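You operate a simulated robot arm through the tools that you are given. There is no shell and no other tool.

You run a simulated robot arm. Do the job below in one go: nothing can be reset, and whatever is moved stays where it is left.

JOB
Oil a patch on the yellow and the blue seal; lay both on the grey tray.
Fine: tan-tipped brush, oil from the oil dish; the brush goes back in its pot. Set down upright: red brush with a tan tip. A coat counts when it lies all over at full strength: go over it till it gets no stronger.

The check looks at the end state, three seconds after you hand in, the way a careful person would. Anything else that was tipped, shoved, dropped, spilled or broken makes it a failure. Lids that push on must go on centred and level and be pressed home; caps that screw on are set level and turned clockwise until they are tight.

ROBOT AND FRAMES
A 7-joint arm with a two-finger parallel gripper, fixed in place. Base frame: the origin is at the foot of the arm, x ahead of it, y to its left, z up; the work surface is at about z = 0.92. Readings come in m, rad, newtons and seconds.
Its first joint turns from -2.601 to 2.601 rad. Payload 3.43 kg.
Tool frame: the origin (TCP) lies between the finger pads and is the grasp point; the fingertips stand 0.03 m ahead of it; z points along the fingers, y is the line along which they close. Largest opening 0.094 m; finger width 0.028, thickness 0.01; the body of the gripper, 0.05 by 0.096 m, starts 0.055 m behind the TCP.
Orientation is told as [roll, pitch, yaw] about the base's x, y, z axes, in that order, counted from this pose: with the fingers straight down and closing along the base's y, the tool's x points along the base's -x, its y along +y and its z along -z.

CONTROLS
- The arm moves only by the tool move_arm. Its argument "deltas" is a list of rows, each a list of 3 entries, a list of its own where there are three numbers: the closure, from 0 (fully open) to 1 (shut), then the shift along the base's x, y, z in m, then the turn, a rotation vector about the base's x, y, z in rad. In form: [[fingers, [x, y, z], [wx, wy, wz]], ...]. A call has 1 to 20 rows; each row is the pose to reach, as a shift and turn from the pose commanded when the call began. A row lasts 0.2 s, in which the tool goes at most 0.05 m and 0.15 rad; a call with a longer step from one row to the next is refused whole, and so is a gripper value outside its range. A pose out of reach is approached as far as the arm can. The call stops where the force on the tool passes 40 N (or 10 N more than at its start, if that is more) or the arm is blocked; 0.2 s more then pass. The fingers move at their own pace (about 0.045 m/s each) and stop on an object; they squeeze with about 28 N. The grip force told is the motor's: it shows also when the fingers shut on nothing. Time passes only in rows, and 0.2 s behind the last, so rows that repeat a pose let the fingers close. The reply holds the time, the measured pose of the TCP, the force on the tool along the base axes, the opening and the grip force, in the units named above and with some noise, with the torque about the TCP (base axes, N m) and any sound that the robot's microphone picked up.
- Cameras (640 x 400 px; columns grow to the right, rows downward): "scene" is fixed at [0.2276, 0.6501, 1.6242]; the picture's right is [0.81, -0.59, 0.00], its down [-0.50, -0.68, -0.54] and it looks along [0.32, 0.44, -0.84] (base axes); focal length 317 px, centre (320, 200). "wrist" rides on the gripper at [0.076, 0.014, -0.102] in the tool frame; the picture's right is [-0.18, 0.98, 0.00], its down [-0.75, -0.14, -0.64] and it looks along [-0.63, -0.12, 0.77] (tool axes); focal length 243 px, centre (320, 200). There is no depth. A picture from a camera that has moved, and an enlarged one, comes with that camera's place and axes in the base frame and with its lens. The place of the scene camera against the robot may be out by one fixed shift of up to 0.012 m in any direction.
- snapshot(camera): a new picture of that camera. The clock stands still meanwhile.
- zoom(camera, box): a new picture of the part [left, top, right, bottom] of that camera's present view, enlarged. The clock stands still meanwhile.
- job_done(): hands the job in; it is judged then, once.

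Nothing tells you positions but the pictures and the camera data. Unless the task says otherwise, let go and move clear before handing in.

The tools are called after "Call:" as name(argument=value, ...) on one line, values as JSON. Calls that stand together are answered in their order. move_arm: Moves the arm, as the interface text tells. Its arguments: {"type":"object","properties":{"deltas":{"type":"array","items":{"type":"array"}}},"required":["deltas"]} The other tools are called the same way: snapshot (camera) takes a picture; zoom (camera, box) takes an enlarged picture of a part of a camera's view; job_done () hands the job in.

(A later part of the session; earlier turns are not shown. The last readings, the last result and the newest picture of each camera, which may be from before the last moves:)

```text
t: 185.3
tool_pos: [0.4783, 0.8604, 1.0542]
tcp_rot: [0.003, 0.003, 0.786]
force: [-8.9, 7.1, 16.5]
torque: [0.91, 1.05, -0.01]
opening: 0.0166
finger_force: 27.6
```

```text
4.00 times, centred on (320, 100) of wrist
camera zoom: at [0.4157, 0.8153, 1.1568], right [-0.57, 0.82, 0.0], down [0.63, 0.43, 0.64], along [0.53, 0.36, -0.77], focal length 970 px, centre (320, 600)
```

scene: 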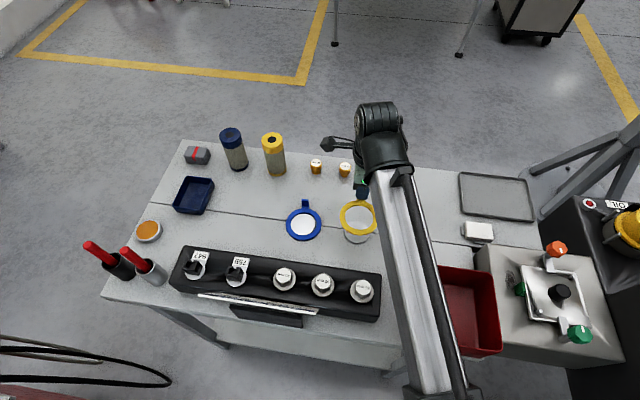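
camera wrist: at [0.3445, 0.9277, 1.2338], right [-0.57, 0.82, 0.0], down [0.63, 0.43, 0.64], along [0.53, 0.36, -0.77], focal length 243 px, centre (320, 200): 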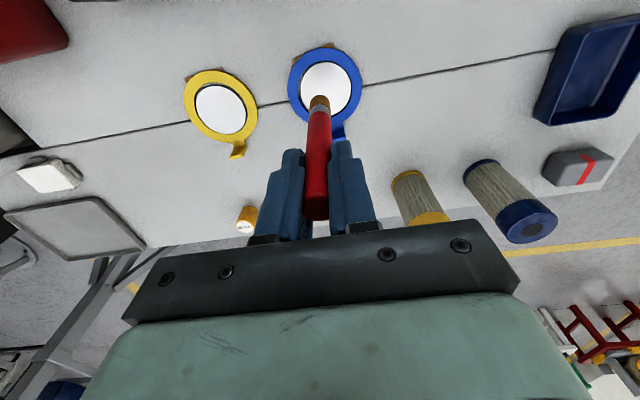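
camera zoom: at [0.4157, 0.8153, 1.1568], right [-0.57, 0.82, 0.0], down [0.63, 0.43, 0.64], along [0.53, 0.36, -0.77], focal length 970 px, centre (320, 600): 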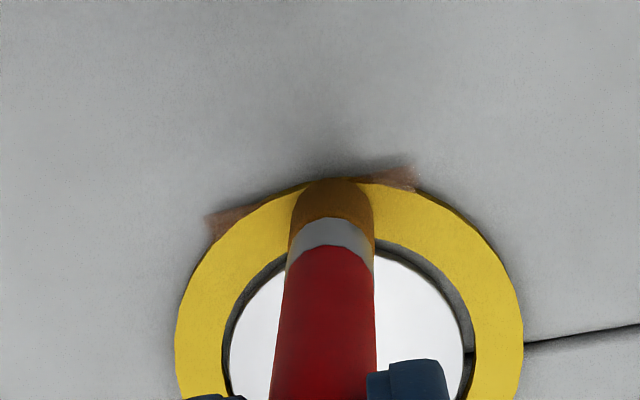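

The force rose to 16 N with a strong side load, and the brush looks tilted in the grip. I'll lift and check.

Call:
move_arm(deltas=[[1, [0, 0, 0.002], [0, 0, 0]], [1, [0, 0, 0.01], [0, 0, 0]], [1, [0, 0, 0.04], [0, 0, 0]], [1, [0.02, 0.02, 0.075], [0, 0, 0]], [1, [0.02, 0.02, 0.075], [0, 0, 0]]])

Call:
snapshot(camera="wrist")

Call:
zoom(camera="wrist", box=[280, 20, 380, 100])

Call:
zoom(camera="wrist", box=[260, 80, 380, 240])

```text
t: 186.5
tool_pos: [0.4986, 0.8794, 1.1293]
tcp_rot: [0.002, 0.004, 0.786]
force: [0.0, 1.3, 0.1]
torque: [-0.01, 0.02, 0.01]
opening: 0.0159
finger_force: 27.9
```

```text
taken
camera wrist: at [0.4365, 0.8351, 1.2317], right [-0.57, 0.82, 0.0], down [0.64, 0.43, 0.64], along [0.53, 0.36, -0.77], focal length 243 px, centre (320, 200)
```

wrist: 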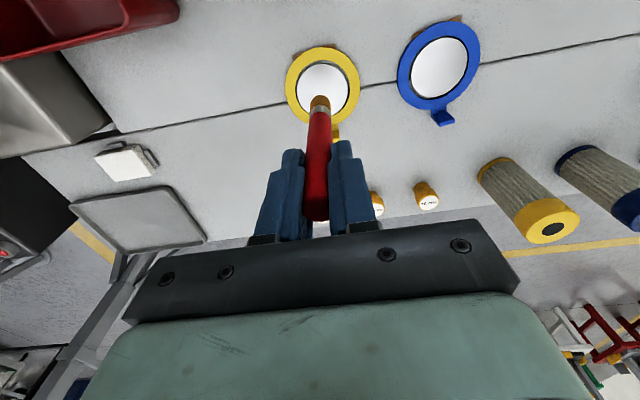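

```text
5.00 times, centred on (330, 60) of wrist
camera zoom: at [0.4365, 0.8351, 1.2317], right [-0.57, 0.82, 0.0], down [0.64, 0.43, 0.64], along [0.53, 0.36, -0.77], focal length 1213 px, centre (270, 900)
```

zoom: 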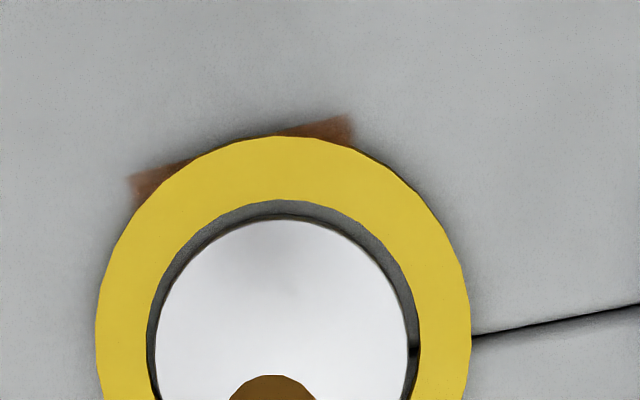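

```text
2.50 times, centred on (320, 160) of wrist
camera zoom: at [0.4365, 0.8351, 1.2317], right [-0.57, 0.82, 0.0], down [0.64, 0.43, 0.64], along [0.53, 0.36, -0.77], focal length 606 px, centre (320, 300)
```

zoom: 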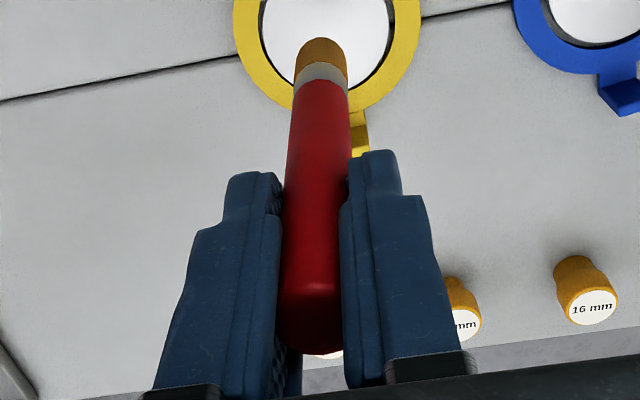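

The brush is straight again after lifting, and the yellow strip has become clearly stronger. One more cycle, a little lighter and not quite so far out.

Call:
move_arm(deltas=[[1, [-0.015, -0.015, -0.04], [0, 0, 0]], [1, [-0.0213, -0.0215, -0.065], [0, 0, 0]], [1, [-0.0213, -0.0215, -0.0725], [0, 0, 0]], [1, [-0.0213, -0.0215, -0.0746], [0, 0, 0]], [1, [-0.0163, -0.026, -0.0746], [0, 0, 0]], [1, [-0.0112, -0.0305, -0.0746], [0, 0, 0]], [1, [-0.0062, -0.035, -0.0746], [0, 0, 0]], [1, [-0.0011, -0.0394, -0.0746], [0, 0, 0]], [1, [-0.0062, -0.035, -0.0746], [0, 0, 0]], [1, [-0.0112, -0.0305, -0.0746], [0, 0, 0]], [1, [-0.0163, -0.026, -0.0746], [0, 0, 0]], [1, [-0.0213, -0.0215, -0.0746], [0, 0, 0]], [1, [-0.0264, -0.017, -0.0746], [0, 0, 0]], [1, [-0.0314, -0.0125, -0.0746], [0, 0, 0]], [1, [-0.0365, -0.008, -0.0746], [0, 0, 0]], [1, [-0.0415, -0.0036, -0.0746], [0, 0, 0]], [1, [-0.0365, -0.008, -0.0746], [0, 0, 0]], [1, [-0.0314, -0.0125, -0.0746], [0, 0, 0]], [1, [-0.0264, -0.017, -0.0746], [0, 0, 0]], [1, [-0.0213, -0.0215, -0.0746], [0, 0, 0]]])

```text
t: 190.7
tool_pos: [0.4766, 0.8579, 1.0547]
tcp_rot: [0.001, 0.004, 0.784]
force: [-6.1, 5.7, 11.6]
torque: [0.68, 0.8, 0.01]
opening: 0.016
finger_force: 27.9
```

Now an inner line, a bit lighter, then lift and look.

Call:
move_arm(deltas=[[1, [0.0033, 0.0037, 0.0004], [0, 0, 0]], [1, [0.0083, -0.0008, 0.0004], [0, 0, 0]], [1, [0.0134, -0.0053, 0.0004], [0, 0, 0]], [1, [0.0184, -0.0098, 0.0004], [0, 0, 0]], [1, [0.0235, -0.0142, 0.0004], [0, 0, 0]], [1, [0.0184, -0.0098, 0.0004], [0, 0, 0]], [1, [0.0134, -0.0053, 0.0004], [0, 0, 0]], [1, [0.0083, -0.0008, 0.0004], [0, 0, 0]], [1, [0.0033, 0.0037, 0.0004], [0, 0, 0]], [1, [-0.0018, 0.0082, 0.0004], [0, 0, 0]], [1, [-0.0068, 0.0127, 0.0004], [0, 0, 0]], [1, [-0.0119, 0.0172, 0.0004], [0, 0, 0]], [1, [-0.0169, 0.0216, 0.0004], [0, 0, 0]], [1, [-0.0119, 0.0172, 0.0004], [0, 0, 0]], [1, [-0.0068, 0.0127, 0.0004], [0, 0, 0]], [1, [-0.0018, 0.0082, 0.0004], [0, 0, 0]], [1, [0.0033, 0.0037, 0.0004], [0, 0, 0]], [1, [0.0033, 0.0037, 0.01], [0, 0, 0]], [1, [0.0033, 0.0037, 0.04], [0, 0, 0]], [1, [0.0213, 0.0215, 0.0746], [0, 0, 0]]])

Call:
zoom(camera="wrist", box=[280, 20, 380, 100])

Call:
zoom(camera="wrist", box=[380, 0, 500, 100])

Call:
zoom(camera="scene", box=[335, 240, 375, 255])

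```text
t: 194.9
tool_pos: [0.5002, 0.8793, 1.1301]
tcp_rot: [0.002, 0.002, 0.787]
force: [0.1, -0.1, 0.1]
torque: [0.03, 0.0, 0.03]
opening: 0.0158
finger_force: 27.7
```

```text
5.00 times, centred on (330, 60) of wrist
camera zoom: at [0.4373, 0.8345, 1.232], right [-0.57, 0.82, 0.0], down [0.64, 0.43, 0.64], along [0.53, 0.36, -0.77], focal length 1213 px, centre (270, 900)
```

zoom: 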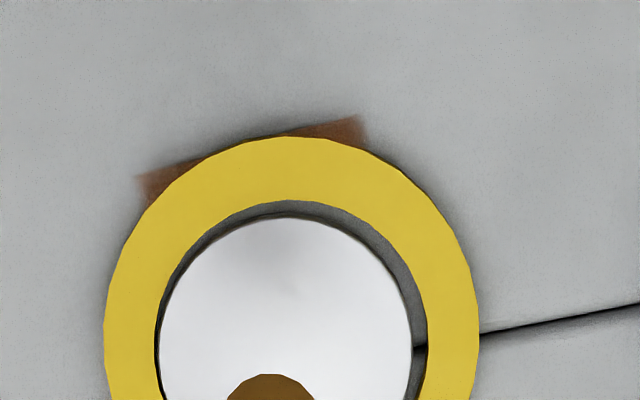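

```text
4.00 times, centred on (440, 50) of wrist
camera zoom: at [0.4373, 0.8345, 1.232], right [-0.57, 0.82, 0.0], down [0.64, 0.43, 0.64], along [0.53, 0.36, -0.77], focal length 970 px, centre (-160, 800)
```

zoom: 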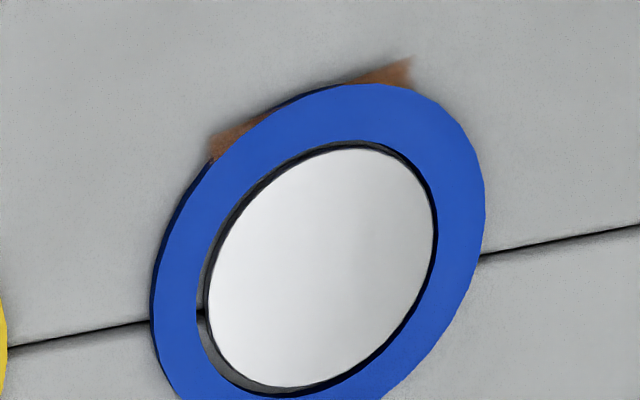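

```text
16.00 times, centred on (355, 248) of scene
camera zoom: at [0.2276, 0.6501, 1.6242], right [0.81, -0.59, 0.0], down [-0.5, -0.68, -0.54], along [0.32, 0.44, -0.84], focal length 5073 px, centre (-240, -560)
```

zoom: 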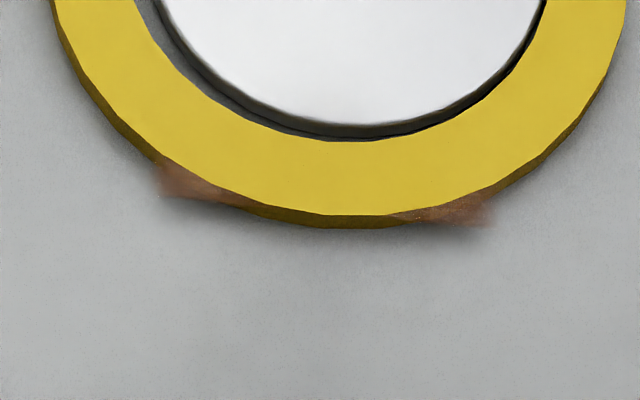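

The yellow strip has levelled off: it looks the same as after the previous cycle. I'll give the blue one more cycles with this load, after checking alignment.

Call:
move_arm(deltas=[[1, [0, 0, 0.015], [0, 0, 0]], [1, [-0.035, 0.024, 0.015], [0, 0, 0]], [1, [-0.07, 0.048, 0.015], [0, 0, 0]], [1, [-0.1, 0.067, 0.01], [0, 0, 0]], [1, [-0.1099, 0.0738, -0.015], [0, 0, 0]], [1, [-0.1099, 0.0738, -0.045], [0, 0, 0]], [1, [-0.1099, 0.0738, -0.063], [0, 0, 0]], [1, [-0.1099, 0.0738, -0.069], [0, 0, 0]], [1, [-0.1099, 0.0738, -0.069], [0, 0, 0]]])

Call:
zoom(camera="wrist", box=[250, 50, 390, 150])

```text
t: 196.9
tool_pos: [0.39, 0.9532, 1.0595]
tcp_rot: [0.002, 0.004, 0.784]
force: [-0.7, 0.4, -0.5]
torque: [-0.03, 0.0, -0.02]
opening: 0.0159
finger_force: 28.1
```

```text
4.00 times, centred on (320, 100) of wrist
camera zoom: at [0.3276, 0.9085, 1.1628], right [-0.57, 0.82, 0.0], down [0.63, 0.43, 0.64], along [0.53, 0.36, -0.77], focal length 970 px, centre (320, 600)
```

zoom: 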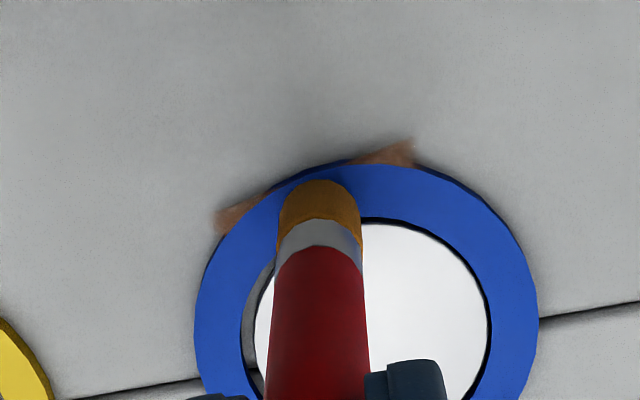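

Aligned. Down to contact.

Call:
move_arm(deltas=[[1, [-0.0005, -0.0022, -0.003], [0, 0, 0]], [1, [-0.0005, -0.0022, -0.0045], [0, 0, 0]], [1, [-0.0005, -0.0022, -0.0055], [0, 0, 0]], [1, [-0.0005, -0.0022, -0.0055], [0, 0, 0]]])

```text
t: 197.9
tool_pos: [0.3894, 0.9513, 1.055]
tcp_rot: [0.003, 0.004, 0.785]
force: [0.5, 0.5, 2.9]
torque: [0.08, -0.01, -0.04]
opening: 0.0158
finger_force: 28.1
```

Call:
move_arm(deltas=[[1, [0, 0, -0.0006], [0, 0, 0]], [1, [0.0055, -0.0039, -0.0006], [0, 0, 0]], [1, [0.0111, -0.0077, -0.0006], [0, 0, 0]], [1, [0.0166, -0.0116, -0.0006], [0, 0, 0]], [1, [0.0222, -0.0154, -0.0006], [0, 0, 0]], [1, [0.0166, -0.0116, -0.0006], [0, 0, 0]], [1, [0.0111, -0.0077, -0.0006], [0, 0, 0]], [1, [0.0055, -0.0039, -0.0006], [0, 0, 0]], [1, [0, 0, -0.0006], [0, 0, 0]], [1, [-0.0055, 0.0039, -0.0006], [0, 0, 0]], [1, [-0.0111, 0.0077, -0.0006], [0, 0, 0]], [1, [-0.0166, 0.0116, -0.0006], [0, 0, 0]], [1, [-0.0222, 0.0154, -0.0006], [0, 0, 0]], [1, [-0.0166, 0.0116, -0.0006], [0, 0, 0]], [1, [-0.0111, 0.0077, -0.0006], [0, 0, 0]], [1, [-0.0055, 0.0039, -0.0006], [0, 0, 0]], [1, [0, 0, -0.0006], [0, 0, 0]]])

Call:
zoom(camera="wrist", box=[250, 50, 390, 150])

```text
t: 201.5
tool_pos: [0.3884, 0.9525, 1.0543]
tcp_rot: [0.001, 0.003, 0.784]
force: [-5.8, 3.6, 10.0]
torque: [0.48, 0.77, -0.04]
opening: 0.016
finger_force: 27.7
```

```text
4.00 times, centred on (320, 100) of wrist
camera zoom: at [0.3258, 0.9066, 1.157], right [-0.57, 0.82, 0.0], down [0.63, 0.43, 0.64], along [0.53, 0.36, -0.77], focal length 970 px, centre (320, 600)
```

zoom: 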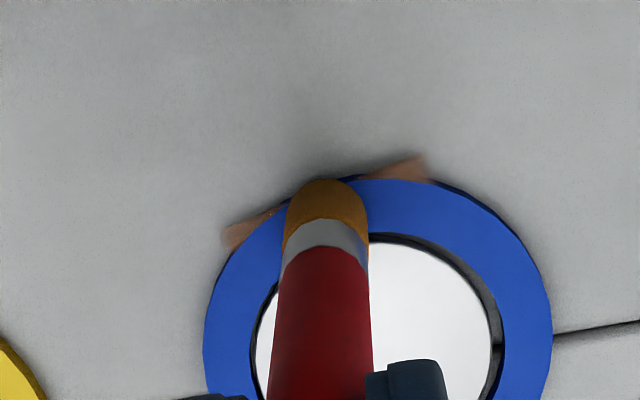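

Another cycle on an inner line, then lift and compare.

Call:
move_arm(deltas=[[1, [0.0029, 0.0041, 0.0003], [0, 0, 0]], [1, [0.0084, 0.0002, 0.0003], [0, 0, 0]], [1, [0.014, -0.0036, 0.0003], [0, 0, 0]], [1, [0.0195, -0.0075, 0.0003], [0, 0, 0]], [1, [0.0251, -0.0113, 0.0003], [0, 0, 0]], [1, [0.0195, -0.0075, 0.0003], [0, 0, 0]], [1, [0.014, -0.0036, 0.0003], [0, 0, 0]], [1, [0.0084, 0.0002, 0.0003], [0, 0, 0]], [1, [0.0029, 0.0041, 0.0003], [0, 0, 0]], [1, [-0.0026, 0.008, 0.0003], [0, 0, 0]], [1, [-0.0082, 0.0118, 0.0003], [0, 0, 0]], [1, [-0.0137, 0.0157, 0.0003], [0, 0, 0]], [1, [-0.0193, 0.0195, 0.0003], [0, 0, 0]], [1, [-0.0137, 0.0157, 0.0003], [0, 0, 0]], [1, [-0.0082, 0.0118, 0.0003], [0, 0, 0]], [1, [-0.0026, 0.008, 0.0003], [0, 0, 0]], [1, [0.0029, 0.0041, 0.0003], [0, 0, 0]], [1, [0.0029, 0.0041, 0.01], [0, 0, 0]], [1, [0.0029, 0.0041, 0.04], [0, 0, 0]], [1, [0.02, 0.02, 0.0756], [0, 0, 0]]])

Call:
zoom(camera="wrist", box=[280, 20, 380, 100])

Call:
zoom(camera="wrist", box=[170, 50, 270, 130])

Call:
zoom(camera="wrist", box=[295, 85, 345, 135])

```text
t: 205.7
tool_pos: [0.409, 0.9725, 1.1292]
tcp_rot: [0.002, 0.004, 0.786]
force: [0.1, -0.5, -0.3]
torque: [0.03, 0.0, -0.03]
opening: 0.0162
finger_force: 27.8
```

```text
5.00 times, centred on (330, 60) of wrist
camera zoom: at [0.3462, 0.9273, 1.232], right [-0.57, 0.82, 0.0], down [0.63, 0.43, 0.64], along [0.53, 0.36, -0.77], focal length 1213 px, centre (270, 900)
```

zoom: 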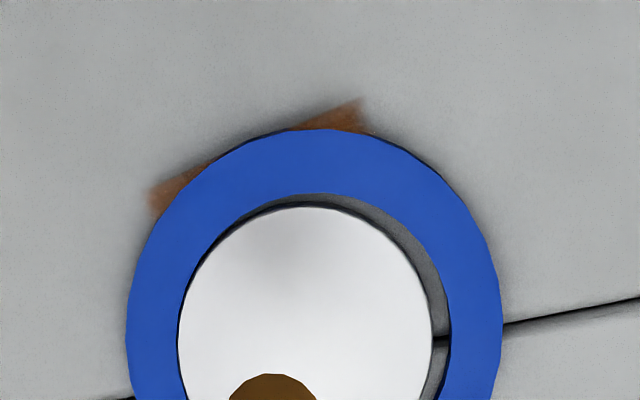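

```text
5.00 times, centred on (220, 90) of wrist
camera zoom: at [0.3462, 0.9273, 1.232], right [-0.57, 0.82, 0.0], down [0.63, 0.43, 0.64], along [0.53, 0.36, -0.77], focal length 1213 px, centre (820, 750)
```

zoom: 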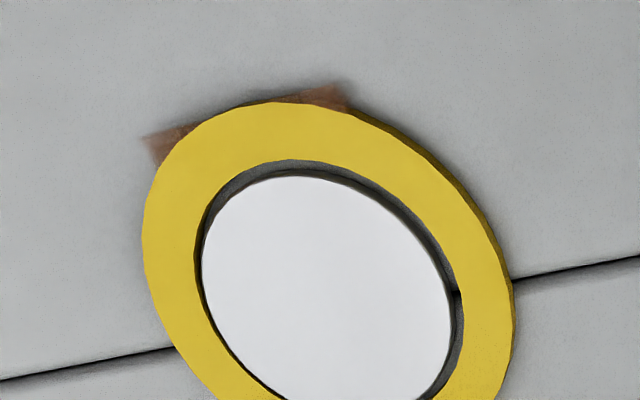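

```text
8.00 times, centred on (320, 110) of wrist
camera zoom: at [0.3462, 0.9273, 1.232], right [-0.57, 0.82, 0.0], down [0.63, 0.43, 0.64], along [0.53, 0.36, -0.77], focal length 1941 px, centre (320, 920)
```

zoom: 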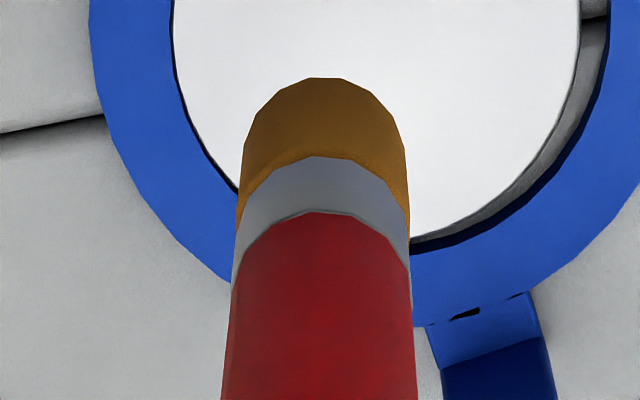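

The blue strip is deeper and more orange than the yellow one now, so I'll do one more dip and go over both again to be sure they're at full strength.

Call:
move_arm(deltas=[[1, [-0.02, 0.02, 0.03], [0, 0, 0]], [1, [-0.055, 0.04, 0.04], [0, 0, 0]], [1, [-0.09, 0.06, 0.04], [0, 0, 0]], [1, [-0.125, 0.08, 0.04], [0, 0, 0]], [1, [-0.16, 0.095, 0.04], [0, 0, 0]], [1, [-0.195, 0.105, 0.04], [0, 0, 0]], [1, [-0.23, 0.115, 0.04], [0, 0, 0]], [1, [-0.262, 0.12, 0.04], [0, 0, 0]], [1, [-0.285, 0.13, 0.03], [0.05, -0.004, 0]], [1, [-0.297, 0.14, 0.02], [0.1, -0.008, 0]], [1, [-0.305, 0.15, 0.005], [0.15, -0.012, 0]], [1, [-0.31, 0.163, -0.015], [0.2, -0.016, 0]], [1, [-0.313, 0.176, -0.03], [0.25, -0.019, 0]], [1, [-0.313, 0.183, -0.045], [0.25, -0.019, 0]], [1, [-0.313, 0.183, -0.057], [0.25, -0.019, 0]], [1, [-0.313, 0.183, -0.064], [0.25, -0.019, 0]], [1, [-0.313, 0.183, -0.064], [0.25, -0.019, 0]]])

Call:
zoom(camera="scene", box=[285, 232, 325, 247])

Call:
zoom(camera="scene", box=[335, 240, 375, 255])

Call:
zoom(camera="scene", box=[110, 205, 190, 255])

```text
t: 209.3
tool_pos: [0.0954, 1.1539, 1.0652]
tcp_rot: [0.168, -0.187, 0.772]
force: [-0.6, 0.1, -0.4]
torque: [0.0, -0.01, 0.02]
opening: 0.0158
finger_force: 27.8
```

```text
16.00 times, centred on (305, 240) of scene
camera zoom: at [0.2276, 0.6501, 1.6242], right [0.81, -0.59, 0.0], down [-0.5, -0.68, -0.54], along [0.32, 0.44, -0.84], focal length 5073 px, centre (560, -432)
```

zoom: 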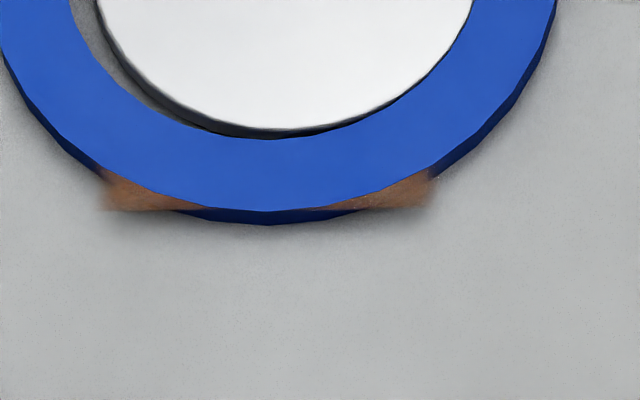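

```text
16.00 times, centred on (355, 248) of scene
camera zoom: at [0.2276, 0.6501, 1.6242], right [0.81, -0.59, 0.0], down [-0.5, -0.68, -0.54], along [0.32, 0.44, -0.84], focal length 5073 px, centre (-240, -560)
```

zoom: 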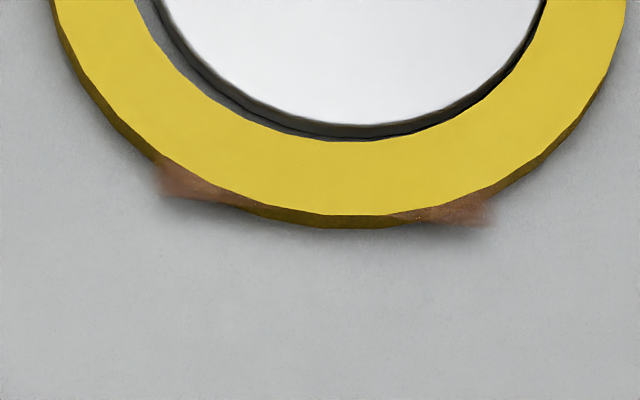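

```text
8.00 times, centred on (150, 230) of scene
camera zoom: at [0.2276, 0.6501, 1.6242], right [0.81, -0.59, 0.0], down [-0.5, -0.68, -0.54], along [0.32, 0.44, -0.84], focal length 2536 px, centre (1680, -40)
```

zoom: 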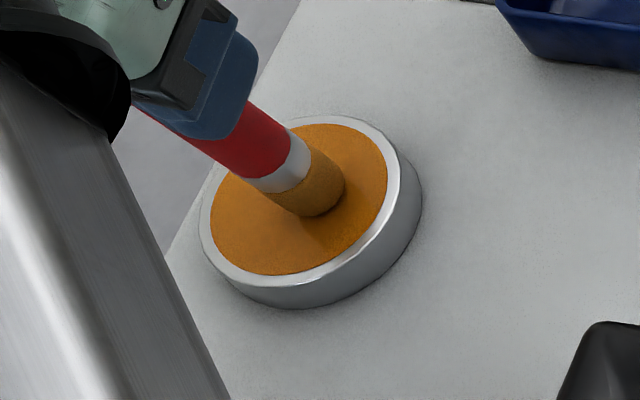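

Nearly touching the oil again. I'll dip a few millimetres and stir, checking the force.

Call:
move_arm(deltas=[[1, [0, 0, -0.0015], [0, 0, 0]], [1, [0, 0, -0.0025], [0, 0, 0]], [1, [0.002, 0, -0.0025], [0, 0, 0]], [1, [0, 0.002, -0.0025], [0, 0, 0]], [1, [0, 0, -0.0025], [0, 0, 0]]])

```text
t: 210.5
tool_pos: [0.0975, 1.1546, 1.0635]
tcp_rot: [0.167, -0.19, 0.77]
force: [1.9, 2.2, 10.0]
torque: [0.6, -0.34, -0.05]
opening: 0.0155
finger_force: 28.0
```

Loaded. Back over to the yellow strip.

Call:
move_arm(deltas=[[1, [0, 0, 0.006], [0, 0, 0]], [1, [0, 0, 0.03], [0, 0, 0]], [1, [0, -0.01, 0.06], [0, 0, 0]], [1, [0.01, -0.022, 0.08], [-0.06, 0.005, 0]], [1, [0.02, -0.037, 0.08], [-0.125, 0.01, 0]], [1, [0.035, -0.055, 0.08], [-0.19, 0.015, 0]], [1, [0.06, -0.075, 0.08], [-0.25, 0.019, 0]], [1, [0.097, -0.1, 0.08], [-0.25, 0.019, 0]], [1, [0.134, -0.125, 0.08], [-0.25, 0.019, 0]], [1, [0.171, -0.15, 0.08], [-0.25, 0.019, 0]], [1, [0.208, -0.175, 0.08], [-0.25, 0.019, 0]], [1, [0.245, -0.2, 0.08], [-0.25, 0.019, 0]], [1, [0.282, -0.225, 0.08], [-0.25, 0.019, 0]], [1, [0.319, -0.25, 0.08], [-0.25, 0.019, 0]], [1, [0.356, -0.275, 0.08], [-0.25, 0.019, 0]], [1, [0.3823, -0.294, 0.06], [-0.25, 0.019, 0]], [1, [0.3823, -0.294, 0.03], [-0.25, 0.019, 0]], [1, [0.3823, -0.294, 0.008], [-0.25, 0.019, 0]], [1, [0.3823, -0.294, -0.002], [-0.25, 0.019, 0]], [1, [0.3823, -0.294, -0.002], [-0.25, 0.019, 0]]])

Call:
zoom(camera="wrist", box=[250, 50, 390, 150])

```text
t: 214.7
tool_pos: [0.4791, 0.8583, 1.0602]
tcp_rot: [0.001, 0.003, 0.785]
force: [0.4, 1.2, -1.3]
torque: [0.0, 0.0, 0.0]
opening: 0.0158
finger_force: 28.5
```

```text
4.00 times, centred on (320, 100) of wrist
camera zoom: at [0.416, 0.8154, 1.1635], right [-0.57, 0.82, 0.0], down [0.63, 0.43, 0.64], along [0.53, 0.36, -0.77], focal length 970 px, centre (320, 600)
```

zoom: 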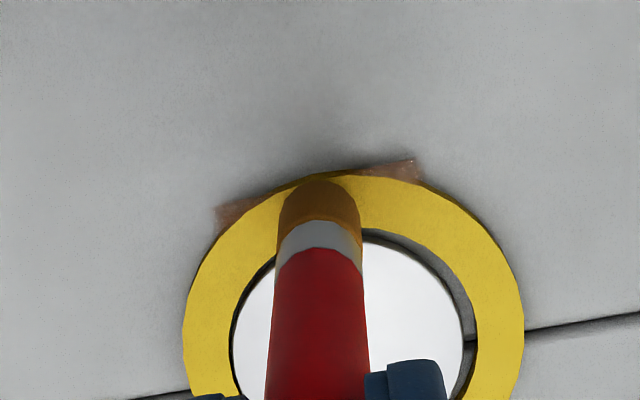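

Aligned nicely. Down to contact.

Call:
move_arm(deltas=[[1, [0, 0, -0.003], [0, 0, 0]], [1, [0, 0, -0.005], [0, 0, 0]], [1, [0, 0, -0.006], [0, 0, 0]], [1, [0, 0, -0.006], [0, 0, 0]]])

```text
t: 215.7
tool_pos: [0.4782, 0.86, 1.0554]
tcp_rot: [0.001, 0.003, 0.784]
force: [0.6, -0.4, 1.4]
torque: [0.01, 0.02, -0.02]
opening: 0.0159
finger_force: 27.7
```

Call:
move_arm(deltas=[[1, [0, 0, -0.0011], [0, 0, 0]], [1, [0.005, -0.0045, -0.0011], [0, 0, 0]], [1, [0.01, -0.009, -0.0011], [0, 0, 0]], [1, [0.015, -0.0136, -0.0011], [0, 0, 0]], [1, [0.02, -0.0181, -0.0011], [0, 0, 0]], [1, [0.015, -0.0136, -0.0011], [0, 0, 0]], [1, [0.01, -0.009, -0.0011], [0, 0, 0]], [1, [0.005, -0.0045, -0.0011], [0, 0, 0]], [1, [0, 0, -0.0011], [0, 0, 0]], [1, [-0.005, 0.0045, -0.0011], [0, 0, 0]], [1, [-0.01, 0.009, -0.0011], [0, 0, 0]], [1, [-0.015, 0.0136, -0.0011], [0, 0, 0]], [1, [-0.02, 0.0181, -0.0011], [0, 0, 0]], [1, [-0.015, 0.0136, -0.0011], [0, 0, 0]], [1, [-0.01, 0.009, -0.0011], [0, 0, 0]], [1, [-0.005, 0.0045, -0.0011], [0, 0, 0]], [1, [0, 0, -0.0011], [0, 0, 0]]])

```text
t: 219.3
tool_pos: [0.4778, 0.8603, 1.0548]
tcp_rot: [0.001, 0.004, 0.785]
force: [-6.4, 6.3, 12.1]
torque: [0.77, 0.83, 0.03]
opening: 0.0163
finger_force: 27.8
```

Good. A second cycle slightly inward.

Call:
move_arm(deltas=[[1, [0.0027, 0.003, 0.0004], [0, 0, 0]], [1, [0.0077, -0.0015, 0.0004], [0, 0, 0]], [1, [0.0127, -0.006, 0.0004], [0, 0, 0]], [1, [0.0177, -0.0106, 0.0004], [0, 0, 0]], [1, [0.0227, -0.0151, 0.0004], [0, 0, 0]], [1, [0.0177, -0.0106, 0.0004], [0, 0, 0]], [1, [0.0127, -0.006, 0.0004], [0, 0, 0]], [1, [0.0077, -0.0015, 0.0004], [0, 0, 0]], [1, [0.0027, 0.003, 0.0004], [0, 0, 0]], [1, [-0.0023, 0.0075, 0.0004], [0, 0, 0]], [1, [-0.0073, 0.012, 0.0004], [0, 0, 0]], [1, [-0.0123, 0.0166, 0.0004], [0, 0, 0]], [1, [-0.0173, 0.0211, 0.0004], [0, 0, 0]], [1, [-0.0123, 0.0166, 0.0004], [0, 0, 0]], [1, [-0.0073, 0.012, 0.0004], [0, 0, 0]], [1, [-0.0023, 0.0075, 0.0004], [0, 0, 0]], [1, [0.0027, 0.003, 0.0004], [0, 0, 0]], [1, [0.0027, 0.003, 0.01], [0, 0, 0]], [1, [0.0027, 0.003, 0.04], [0, 0, 0]], [1, [0.02, 0.02, 0.0755], [0, 0, 0]]])

Call:
zoom(camera="wrist", box=[280, 20, 380, 100])

Call:
zoom(camera="scene", box=[335, 240, 375, 255])

```text
t: 223.5
tool_pos: [0.4991, 0.8803, 1.131]
tcp_rot: [0.003, 0.004, 0.786]
force: [-0.1, -0.3, -0.5]
torque: [-0.01, -0.01, 0.0]
opening: 0.0158
finger_force: 27.8
```

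```text
5.00 times, centred on (330, 60) of wrist
camera zoom: at [0.4361, 0.836, 1.2324], right [-0.57, 0.82, 0.0], down [0.64, 0.43, 0.64], along [0.53, 0.36, -0.77], focal length 1213 px, centre (270, 900)
```

zoom: 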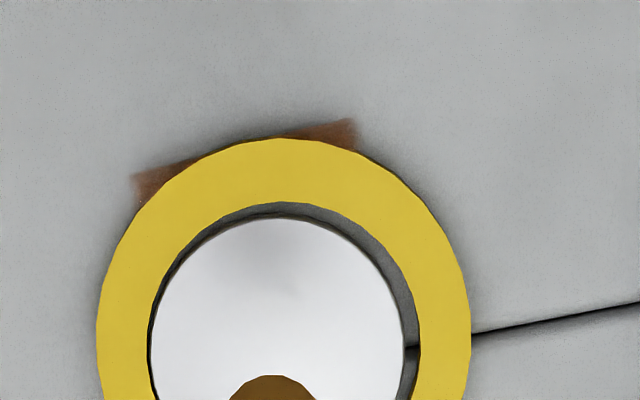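

```text
16.00 times, centred on (355, 248) of scene
camera zoom: at [0.2276, 0.6501, 1.6242], right [0.81, -0.59, 0.0], down [-0.5, -0.68, -0.54], along [0.32, 0.44, -0.84], focal length 5073 px, centre (-240, -560)
```

zoom: 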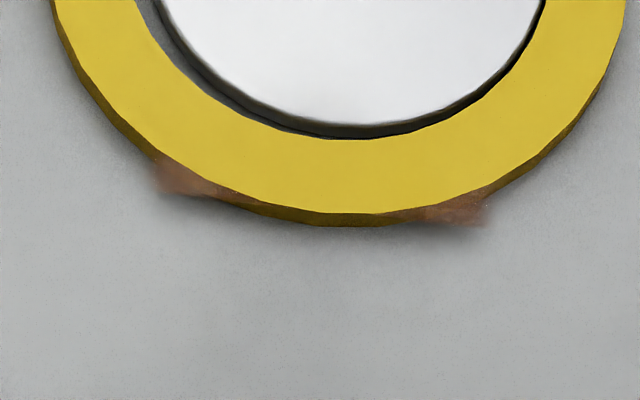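

The yellow strip is unchanged by two more fresh cycles, so it's at full strength. Now the same final check on the blue.

Call:
move_arm(deltas=[[1, [0, 0, 0.015], [0, 0, 0]], [1, [-0.035, 0.024, 0.015], [0, 0, 0]], [1, [-0.07, 0.048, 0.015], [0, 0, 0]], [1, [-0.1, 0.068, 0.01], [0, 0, 0]], [1, [-0.1115, 0.0754, -0.015], [0, 0, 0]], [1, [-0.1115, 0.0754, -0.045], [0, 0, 0]], [1, [-0.1115, 0.0754, -0.063], [0, 0, 0]], [1, [-0.1115, 0.0754, -0.069], [0, 0, 0]], [1, [-0.1115, 0.0754, -0.069], [0, 0, 0]]])

Call:
zoom(camera="wrist", box=[250, 50, 390, 150])

```text
t: 225.5
tool_pos: [0.387, 0.9556, 1.0598]
tcp_rot: [0.001, 0.002, 0.786]
force: [0.2, -0.3, -1.6]
torque: [0.01, -0.01, -0.04]
opening: 0.0157
finger_force: 28.0
```

```text
4.00 times, centred on (320, 100) of wrist
camera zoom: at [0.3243, 0.9113, 1.1627], right [-0.57, 0.82, 0.0], down [0.63, 0.43, 0.64], along [0.53, 0.36, -0.77], focal length 970 px, centre (320, 600)
```

zoom: 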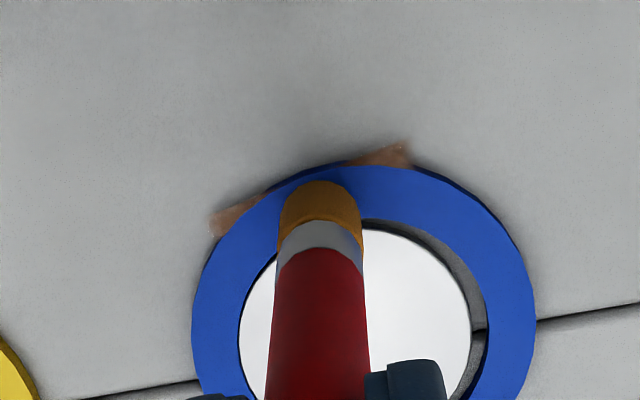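

Call:
move_arm(deltas=[[1, [0.0013, -0.0018, -0.003], [0, 0, 0]], [1, [0.0013, -0.0018, -0.005], [0, 0, 0]], [1, [0.0013, -0.0018, -0.006], [0, 0, 0]], [1, [0.0013, -0.0018, -0.006], [0, 0, 0]]])

```text
t: 226.5
tool_pos: [0.3888, 0.9539, 1.0543]
tcp_rot: [0.001, 0.004, 0.786]
force: [-0.2, 0.1, 4.5]
torque: [0.07, -0.03, -0.02]
opening: 0.0156
finger_force: 28.2
```

Call:
move_arm(deltas=[[1, [0, 0, -0.0005], [0, 0, 0]], [1, [0.0055, -0.0039, -0.0005], [0, 0, 0]], [1, [0.0111, -0.0077, -0.0005], [0, 0, 0]], [1, [0.0166, -0.0116, -0.0005], [0, 0, 0]], [1, [0.0222, -0.0154, -0.0005], [0, 0, 0]], [1, [0.0166, -0.0116, -0.0005], [0, 0, 0]], [1, [0.0111, -0.0077, -0.0005], [0, 0, 0]], [1, [0.0055, -0.0039, -0.0005], [0, 0, 0]], [1, [0, 0, -0.0005], [0, 0, 0]], [1, [-0.0055, 0.0039, -0.0005], [0, 0, 0]], [1, [-0.0111, 0.0077, -0.0005], [0, 0, 0]], [1, [-0.0166, 0.0116, -0.0005], [0, 0, 0]], [1, [-0.0222, 0.0154, -0.0005], [0, 0, 0]], [1, [-0.0166, 0.0116, -0.0005], [0, 0, 0]], [1, [-0.0111, 0.0077, -0.0005], [0, 0, 0]], [1, [-0.0055, 0.0039, -0.0005], [0, 0, 0]], [1, [0, 0, -0.0005], [0, 0, 0]]])

```text
t: 230.1
tool_pos: [0.3882, 0.953, 1.0545]
tcp_rot: [0.003, 0.003, 0.785]
force: [-7.2, 4.1, 12.3]
torque: [0.6, 0.89, 0.01]
opening: 0.0162
finger_force: 28.4
```

One more inner cycle on the blue, then lift and compare.

Call:
move_arm(deltas=[[1, [0.0023, 0.0033, 0.0004], [0, 0, 0]], [1, [0.0078, -0.0006, 0.0004], [0, 0, 0]], [1, [0.0134, -0.0044, 0.0004], [0, 0, 0]], [1, [0.0189, -0.0083, 0.0004], [0, 0, 0]], [1, [0.0245, -0.0121, 0.0004], [0, 0, 0]], [1, [0.0189, -0.0083, 0.0004], [0, 0, 0]], [1, [0.0134, -0.0044, 0.0004], [0, 0, 0]], [1, [0.0078, -0.0006, 0.0004], [0, 0, 0]], [1, [0.0023, 0.0033, 0.0004], [0, 0, 0]], [1, [-0.0032, 0.0072, 0.0004], [0, 0, 0]], [1, [-0.0088, 0.011, 0.0004], [0, 0, 0]], [1, [-0.0143, 0.0149, 0.0004], [0, 0, 0]], [1, [-0.0199, 0.0187, 0.0004], [0, 0, 0]], [1, [-0.0143, 0.0149, 0.0004], [0, 0, 0]], [1, [-0.0088, 0.011, 0.0004], [0, 0, 0]], [1, [-0.0032, 0.0072, 0.0004], [0, 0, 0]], [1, [0.0023, 0.0033, 0.0004], [0, 0, 0]], [1, [0.0023, 0.0033, 0.01], [0, 0, 0]], [1, [0.0023, 0.0033, 0.04], [0, 0, 0]], [1, [0.02, 0.02, 0.0755], [0, 0, 0]]])

Call:
zoom(camera="wrist", box=[280, 20, 380, 100])

Call:
zoom(camera="wrist", box=[170, 50, 270, 130])

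```text
t: 234.3
tool_pos: [0.4076, 0.9727, 1.1299]
tcp_rot: [0.002, 0.004, 0.785]
force: [-1.4, -0.2, -1.2]
torque: [0.01, 0.04, -0.03]
opening: 0.0157
finger_force: 28.0
```

```text
5.00 times, centred on (330, 60) of wrist
camera zoom: at [0.3454, 0.9287, 1.2329], right [-0.57, 0.82, 0.0], down [0.63, 0.43, 0.64], along [0.53, 0.36, -0.77], focal length 1213 px, centre (270, 900)
```

zoom: 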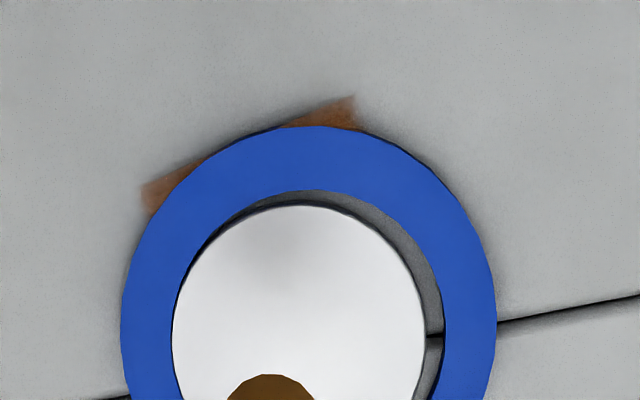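

```text
5.00 times, centred on (220, 90) of wrist
camera zoom: at [0.3454, 0.9287, 1.2329], right [-0.57, 0.82, 0.0], down [0.63, 0.43, 0.64], along [0.53, 0.36, -0.77], focal length 1213 px, centre (820, 750)
```

zoom: 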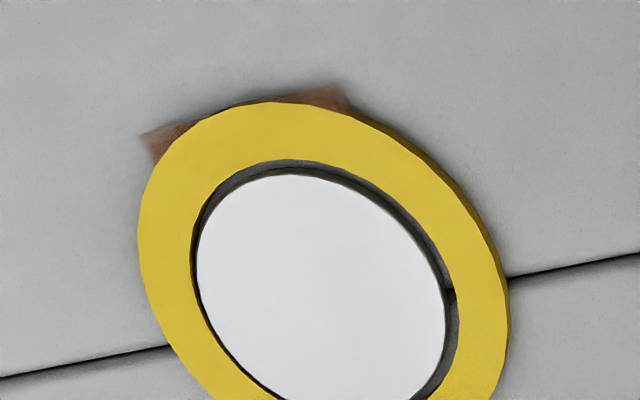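

Both strips are unchanged by further strokes: full strength. Now the brush goes back. I'll carry it over the silver pot at about (0.067, 1.066).

Call:
move_arm(deltas=[[1, [0, 0, 0.03], [0, 0, 0]], [1, [-0.02, 0.0055, 0.055], [0, 0, 0]], [1, [-0.052, 0.0143, 0.06], [0, 0, 0]], [1, [-0.084, 0.023, 0.06], [0, 0, 0]], [1, [-0.116, 0.0318, 0.06], [0, 0, 0]], [1, [-0.148, 0.0406, 0.06], [0, 0, 0]], [1, [-0.18, 0.0494, 0.06], [0, 0, 0]], [1, [-0.212, 0.0582, 0.06], [0, 0, 0]], [1, [-0.244, 0.067, 0.06], [0, 0, 0]], [1, [-0.276, 0.0758, 0.06], [0, 0, 0]], [1, [-0.308, 0.0846, 0.06], [0, 0, 0]], [1, [-0.33, 0.0906, 0.055], [0, 0, 0]], [1, [-0.3406, 0.0935, 0.045], [0, 0, 0]], [1, [-0.3406, 0.0935, 0.045], [0, 0, 0]]])

Call:
zoom(camera="wrist", box=[270, 40, 370, 140])

Call:
zoom(camera="scene", box=[90, 215, 190, 295])

```text
t: 237.3
tool_pos: [0.0664, 1.0669, 1.1745]
tcp_rot: [0.001, 0.004, 0.785]
force: [-0.7, 1.0, -0.6]
torque: [-0.02, 0.01, 0.01]
opening: 0.0157
finger_force: 28.0
```

```text
4.00 times, centred on (320, 90) of wrist
camera zoom: at [0.0045, 1.0221, 1.2765], right [-0.57, 0.82, 0.0], down [0.63, 0.43, 0.64], along [0.53, 0.36, -0.77], focal length 970 px, centre (320, 640)
```

zoom: 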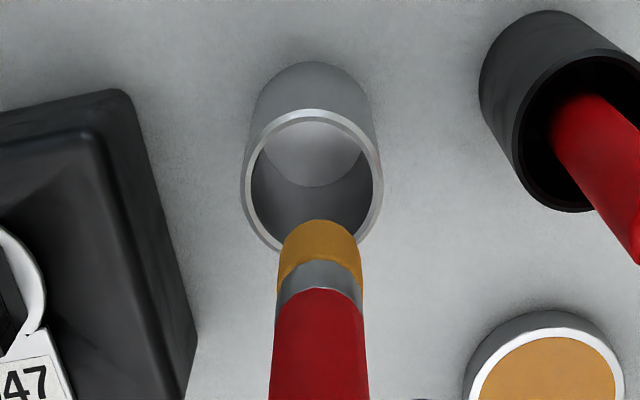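

```text
5.00 times, centred on (140, 255) of scene
camera zoom: at [0.2276, 0.6501, 1.6242], right [0.81, -0.59, 0.0], down [-0.5, -0.68, -0.54], along [0.32, 0.44, -0.84], focal length 1585 px, centre (1220, -75)
```

zoom: 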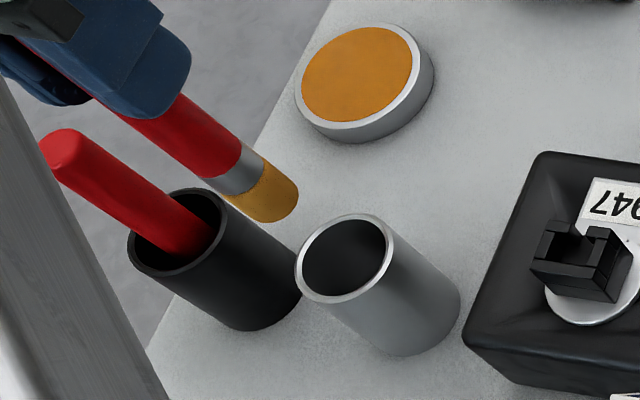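

Lined up roughly. Lowering until the tip is just above the rim, then check.

Call:
move_arm(deltas=[[1, [0, 0, -0.02], [0, 0, 0]], [1, [0, 0, -0.035], [0, 0, 0]], [1, [0, 0, -0.035], [0, 0, 0]]])

Call:
zoom(camera="wrist", box=[270, 50, 370, 150])

Call:
zoom(camera="scene", box=[100, 225, 190, 295])

```text
t: 238.1
tool_pos: [0.0675, 1.0662, 1.139]
tcp_rot: [0.001, 0.005, 0.785]
force: [0.1, 0.4, -0.8]
torque: [0.01, -0.01, 0.0]
opening: 0.0158
finger_force: 28.2
```

```text
4.00 times, centred on (320, 100) of wrist
camera zoom: at [0.0049, 1.0227, 1.2413], right [-0.57, 0.82, 0.0], down [0.63, 0.43, 0.64], along [0.53, 0.36, -0.77], focal length 970 px, centre (320, 600)
```

zoom: 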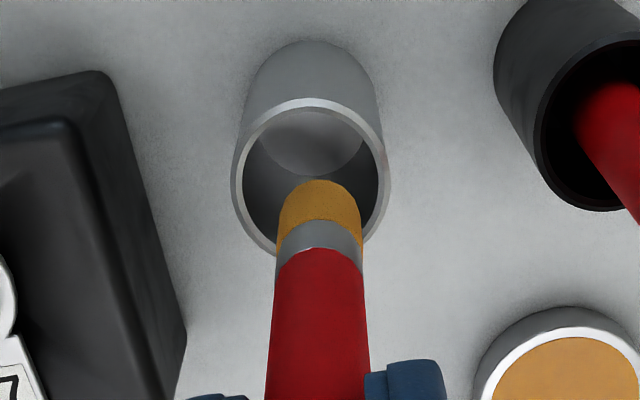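

```text
5.71 times, centred on (145, 260) of scene
camera zoom: at [0.2276, 0.6501, 1.6242], right [0.81, -0.59, 0.0], down [-0.5, -0.68, -0.54], along [0.32, 0.44, -0.84], focal length 1812 px, centre (1320, -143)
```

zoom: 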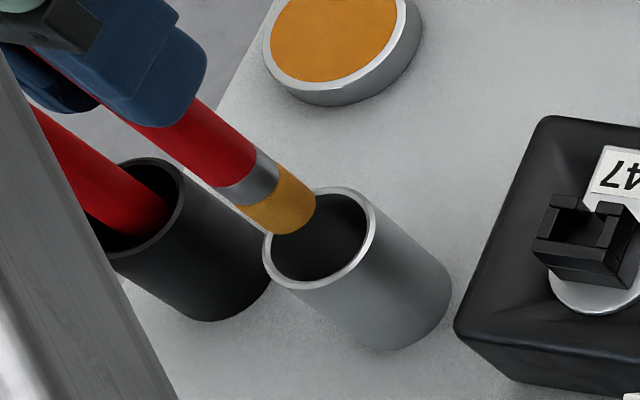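

By both cameras the tip is about 20 mm above the rim and about 3 mm off-centre. I'll correct that and lower it in.

Call:
move_arm(deltas=[[1, [-0.001, -0.003, 0], [0, 0, 0]], [1, [-0.001, -0.003, -0.012], [0, 0, 0]], [1, [-0.001, -0.003, -0.022], [0, 0, 0]], [1, [-0.001, -0.003, -0.032], [0, 0, 0]], [1, [-0.001, -0.003, -0.04], [0, 0, 0]], [1, [-0.001, -0.003, -0.04], [0, 0, 0]]])

Call:
zoom(camera="scene", box=[100, 225, 190, 295])

```text
t: 239.5
tool_pos: [0.0672, 1.0647, 1.0982]
tcp_rot: [0.001, 0.003, 0.784]
force: [-0.8, -0.1, -0.3]
torque: [-0.01, 0.02, -0.01]
opening: 0.0158
finger_force: 28.3
```

```text
5.71 times, centred on (145, 260) of scene
camera zoom: at [0.2276, 0.6501, 1.6242], right [0.81, -0.59, 0.0], down [-0.5, -0.68, -0.54], along [0.32, 0.44, -0.84], focal length 1812 px, centre (1320, -143)
```

zoom: 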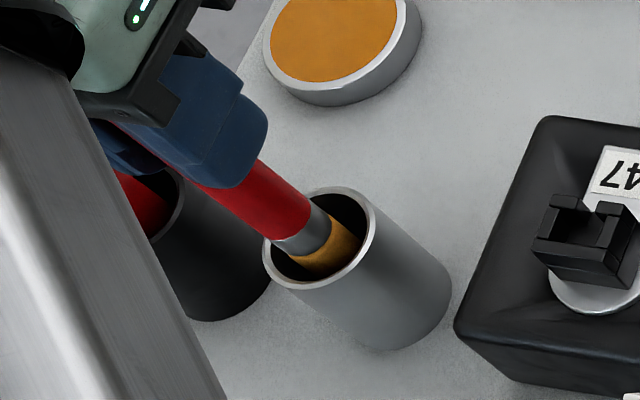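

The tip is inside the pot with no force. Lowering on to the floor.

Call:
move_arm(deltas=[[1, [0, 0, -0.012], [0, 0, 0]], [1, [0, 0, -0.024], [0, 0, 0]], [1, [0, 0, -0.036], [0, 0, 0]], [1, [0, 0, -0.043], [0, 0, 0]], [1, [0, 0, -0.043], [0, 0, 0]]])

```text
t: 240.7
tool_pos: [0.0668, 1.0628, 1.0566]
tcp_rot: [0.003, 0.005, 0.785]
force: [0.0, 0.2, -1.5]
torque: [-0.02, 0.02, 0.0]
opening: 0.0156
finger_force: 27.9
```

Call:
move_arm(deltas=[[1, [0, 0, -0.0015], [0, 0, 0]], [1, [0, 0, -0.003], [0, 0, 0]], [1, [0, 0, -0.003], [0, 0, 0]]])

```text
t: 241.5
tool_pos: [0.0664, 1.0648, 1.0545]
tcp_rot: [0.001, 0.003, 0.786]
force: [0.9, 0.3, 6.0]
torque: [-0.04, -0.1, 0.01]
opening: 0.0155
finger_force: 28.1
```

The brush rests on the floor. Releasing and rising straight up.

Call:
move_arm(deltas=[[1, [0, 0, 0.0007], [0, 0, 0]], [0.75, [0, 0, 0.0007], [0, 0, 0]], [0.5, [0, 0, 0.0007], [0, 0, 0]], [0.4, [0, 0, 0.0007], [0, 0, 0]], [0.4, [0, 0, 0.0007], [0, 0, 0]], [0.4, [0, 0, 0.03], [0, 0, 0]], [0.4, [0, 0, 0.06], [0, 0, 0]], [0.4, [0, 0, 0.1], [0, 0, 0]], [0.4, [0, 0, 0.14], [0, 0, 0]], [0.4, [0, 0, 0.14], [0, 0, 0]]])

Call:
zoom(camera="scene", box=[80, 205, 190, 295])

Call:
zoom(camera="wrist", box=[270, 50, 420, 150])

```text
t: 243.7
tool_pos: [0.0656, 1.0648, 1.1945]
tcp_rot: [0.001, 0.002, 0.787]
force: [0.4, -0.5, -0.5]
torque: [0.0, 0.0, 0.01]
opening: 0.0564
finger_force: 0.1
```

```text
4.44 times, centred on (135, 250) of scene
camera zoom: at [0.2276, 0.6501, 1.6242], right [0.81, -0.59, 0.0], down [-0.5, -0.68, -0.54], along [0.32, 0.44, -0.84], focal length 1409 px, centre (1142, -22)
```

zoom: 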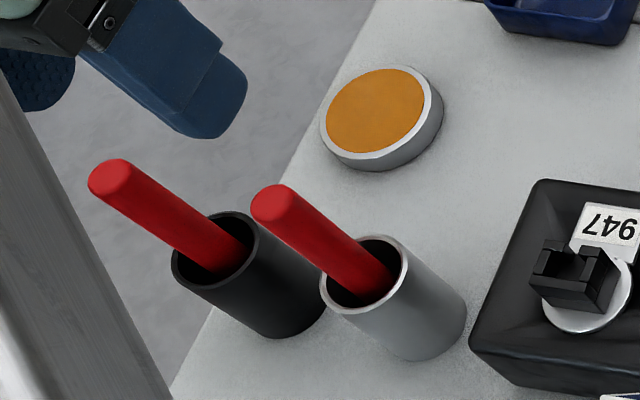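

```text
4.00 times, centred on (345, 100) of wrist
camera zoom: at [0.0031, 1.0202, 1.2968], right [-0.57, 0.82, 0.0], down [0.63, 0.43, 0.64], along [0.53, 0.36, -0.77], focal length 970 px, centre (220, 600)
```

zoom: 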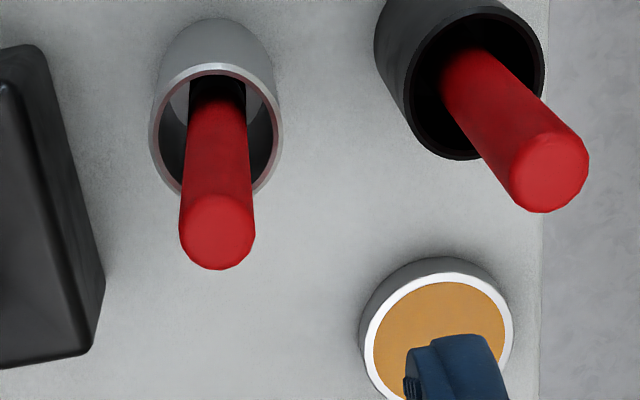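

The brush stands upright in its pot and the dish is undisturbed. For the tray, the tab side would be out of reach if the tabs point outward, so I want to place the seals with the tab toward the robot, i.e. turned 180°. I'll first test in free air how far the wrist turns the negative way.

Call:
move_arm(deltas=[[0.4, [0.02, -0.01, 0.02], [0, 0, -0.0785]], [0.4, [0.045, -0.024, 0.0255], [0, 0, -0.157]], [0.4, [0.07, -0.038, 0.0255], [0, 0, -0.2355]], [0.4, [0.095, -0.052, 0.0255], [0, 0, -0.314]], [0.4, [0.12, -0.066, 0.0255], [0, 0, -0.3925]], [0.4, [0.145, -0.08, 0.0255], [0, 0, -0.471]], [0.4, [0.17, -0.093, 0.0255], [0, 0, -0.5495]], [0.4, [0.195, -0.107, 0.0255], [0, 0, -0.628]], [0.4, [0.22, -0.12, 0.0255], [0, 0, -0.7065]], [0.4, [0.245, -0.134, 0.0255], [0, 0, -0.785]], [0.4, [0.27, -0.148, 0.0255], [0, 0, -0.8635]], [0.4, [0.295, -0.161, 0.0255], [0, 0, -0.942]], [0.4, [0.32, -0.175, 0.0255], [0, 0, -1.0205]], [0.4, [0.345, -0.189, 0.0255], [0, 0, -1.099]], [0.4, [0.37, -0.202, 0.0255], [0, 0, -1.1775]], [0.4, [0.395, -0.216, 0.0255], [0, 0, -1.256]], [0.4, [0.42, -0.23, 0.0255], [0, 0, -1.3345]], [0.4, [0.445, -0.243, 0.0255], [0, 0, -1.413]], [0.4, [0.465, -0.254, 0.0255], [0, 0, -1.4915]], [0.4, [0.4844, -0.2648, 0.0255], [0, 0, -1.57]]])

Call:
move_arm(deltas=[[0.4, [0, 0, 0], [0, 0, -0.09]], [0.4, [0, 0, 0], [0, 0, -0.18]], [0.4, [0, 0, 0], [0, 0, -0.27]], [0.4, [0, 0, 0], [0, 0, -0.36]], [0.4, [0, 0, 0], [0, 0, -0.45]], [0.4, [0, 0, 0], [0, 0, -0.54]], [0.4, [0, 0, 0], [0, 0, -0.63]], [0.4, [0, 0, 0], [0, 0, -0.72]], [0.4, [0, 0, 0], [0, 0, -0.81]], [0.4, [0, 0, 0], [0, 0, -0.9]], [0.4, [0, 0, 0], [0, 0, -0.99]], [0.4, [0, 0, 0], [0, 0, -1.08]], [0.4, [0, 0, 0], [0, 0, -1.17]], [0.4, [0, 0, 0], [0, 0, -1.26]], [0.4, [0, 0, 0], [0, 0, -1.35]], [0.4, [0, 0, 0], [0, 0, -1.44]], [0.4, [0, 0, 0], [0, 0, -1.53]]])

```text
t: 247.9
tool_pos: [0.5517, 0.799, 1.2198]
tcp_rot: [0.002, 0.003, -0.785]
force: [0.4, 0.0, -0.3]
torque: [-0.02, -0.02, 0.03]
opening: 0.0562
finger_force: 0.0
```

```text
t: 251.5
tool_pos: [0.55, 0.7995, 1.219]
tcp_rot: [0.003, 0.004, -1.998]
force: [0.6, -1.3, 0.8]
torque: [-0.01, 0.05, -0.04]
opening: 0.0563
finger_force: 0.0
out of reach, approached as far as the arm can: row 15, 16, 17
```

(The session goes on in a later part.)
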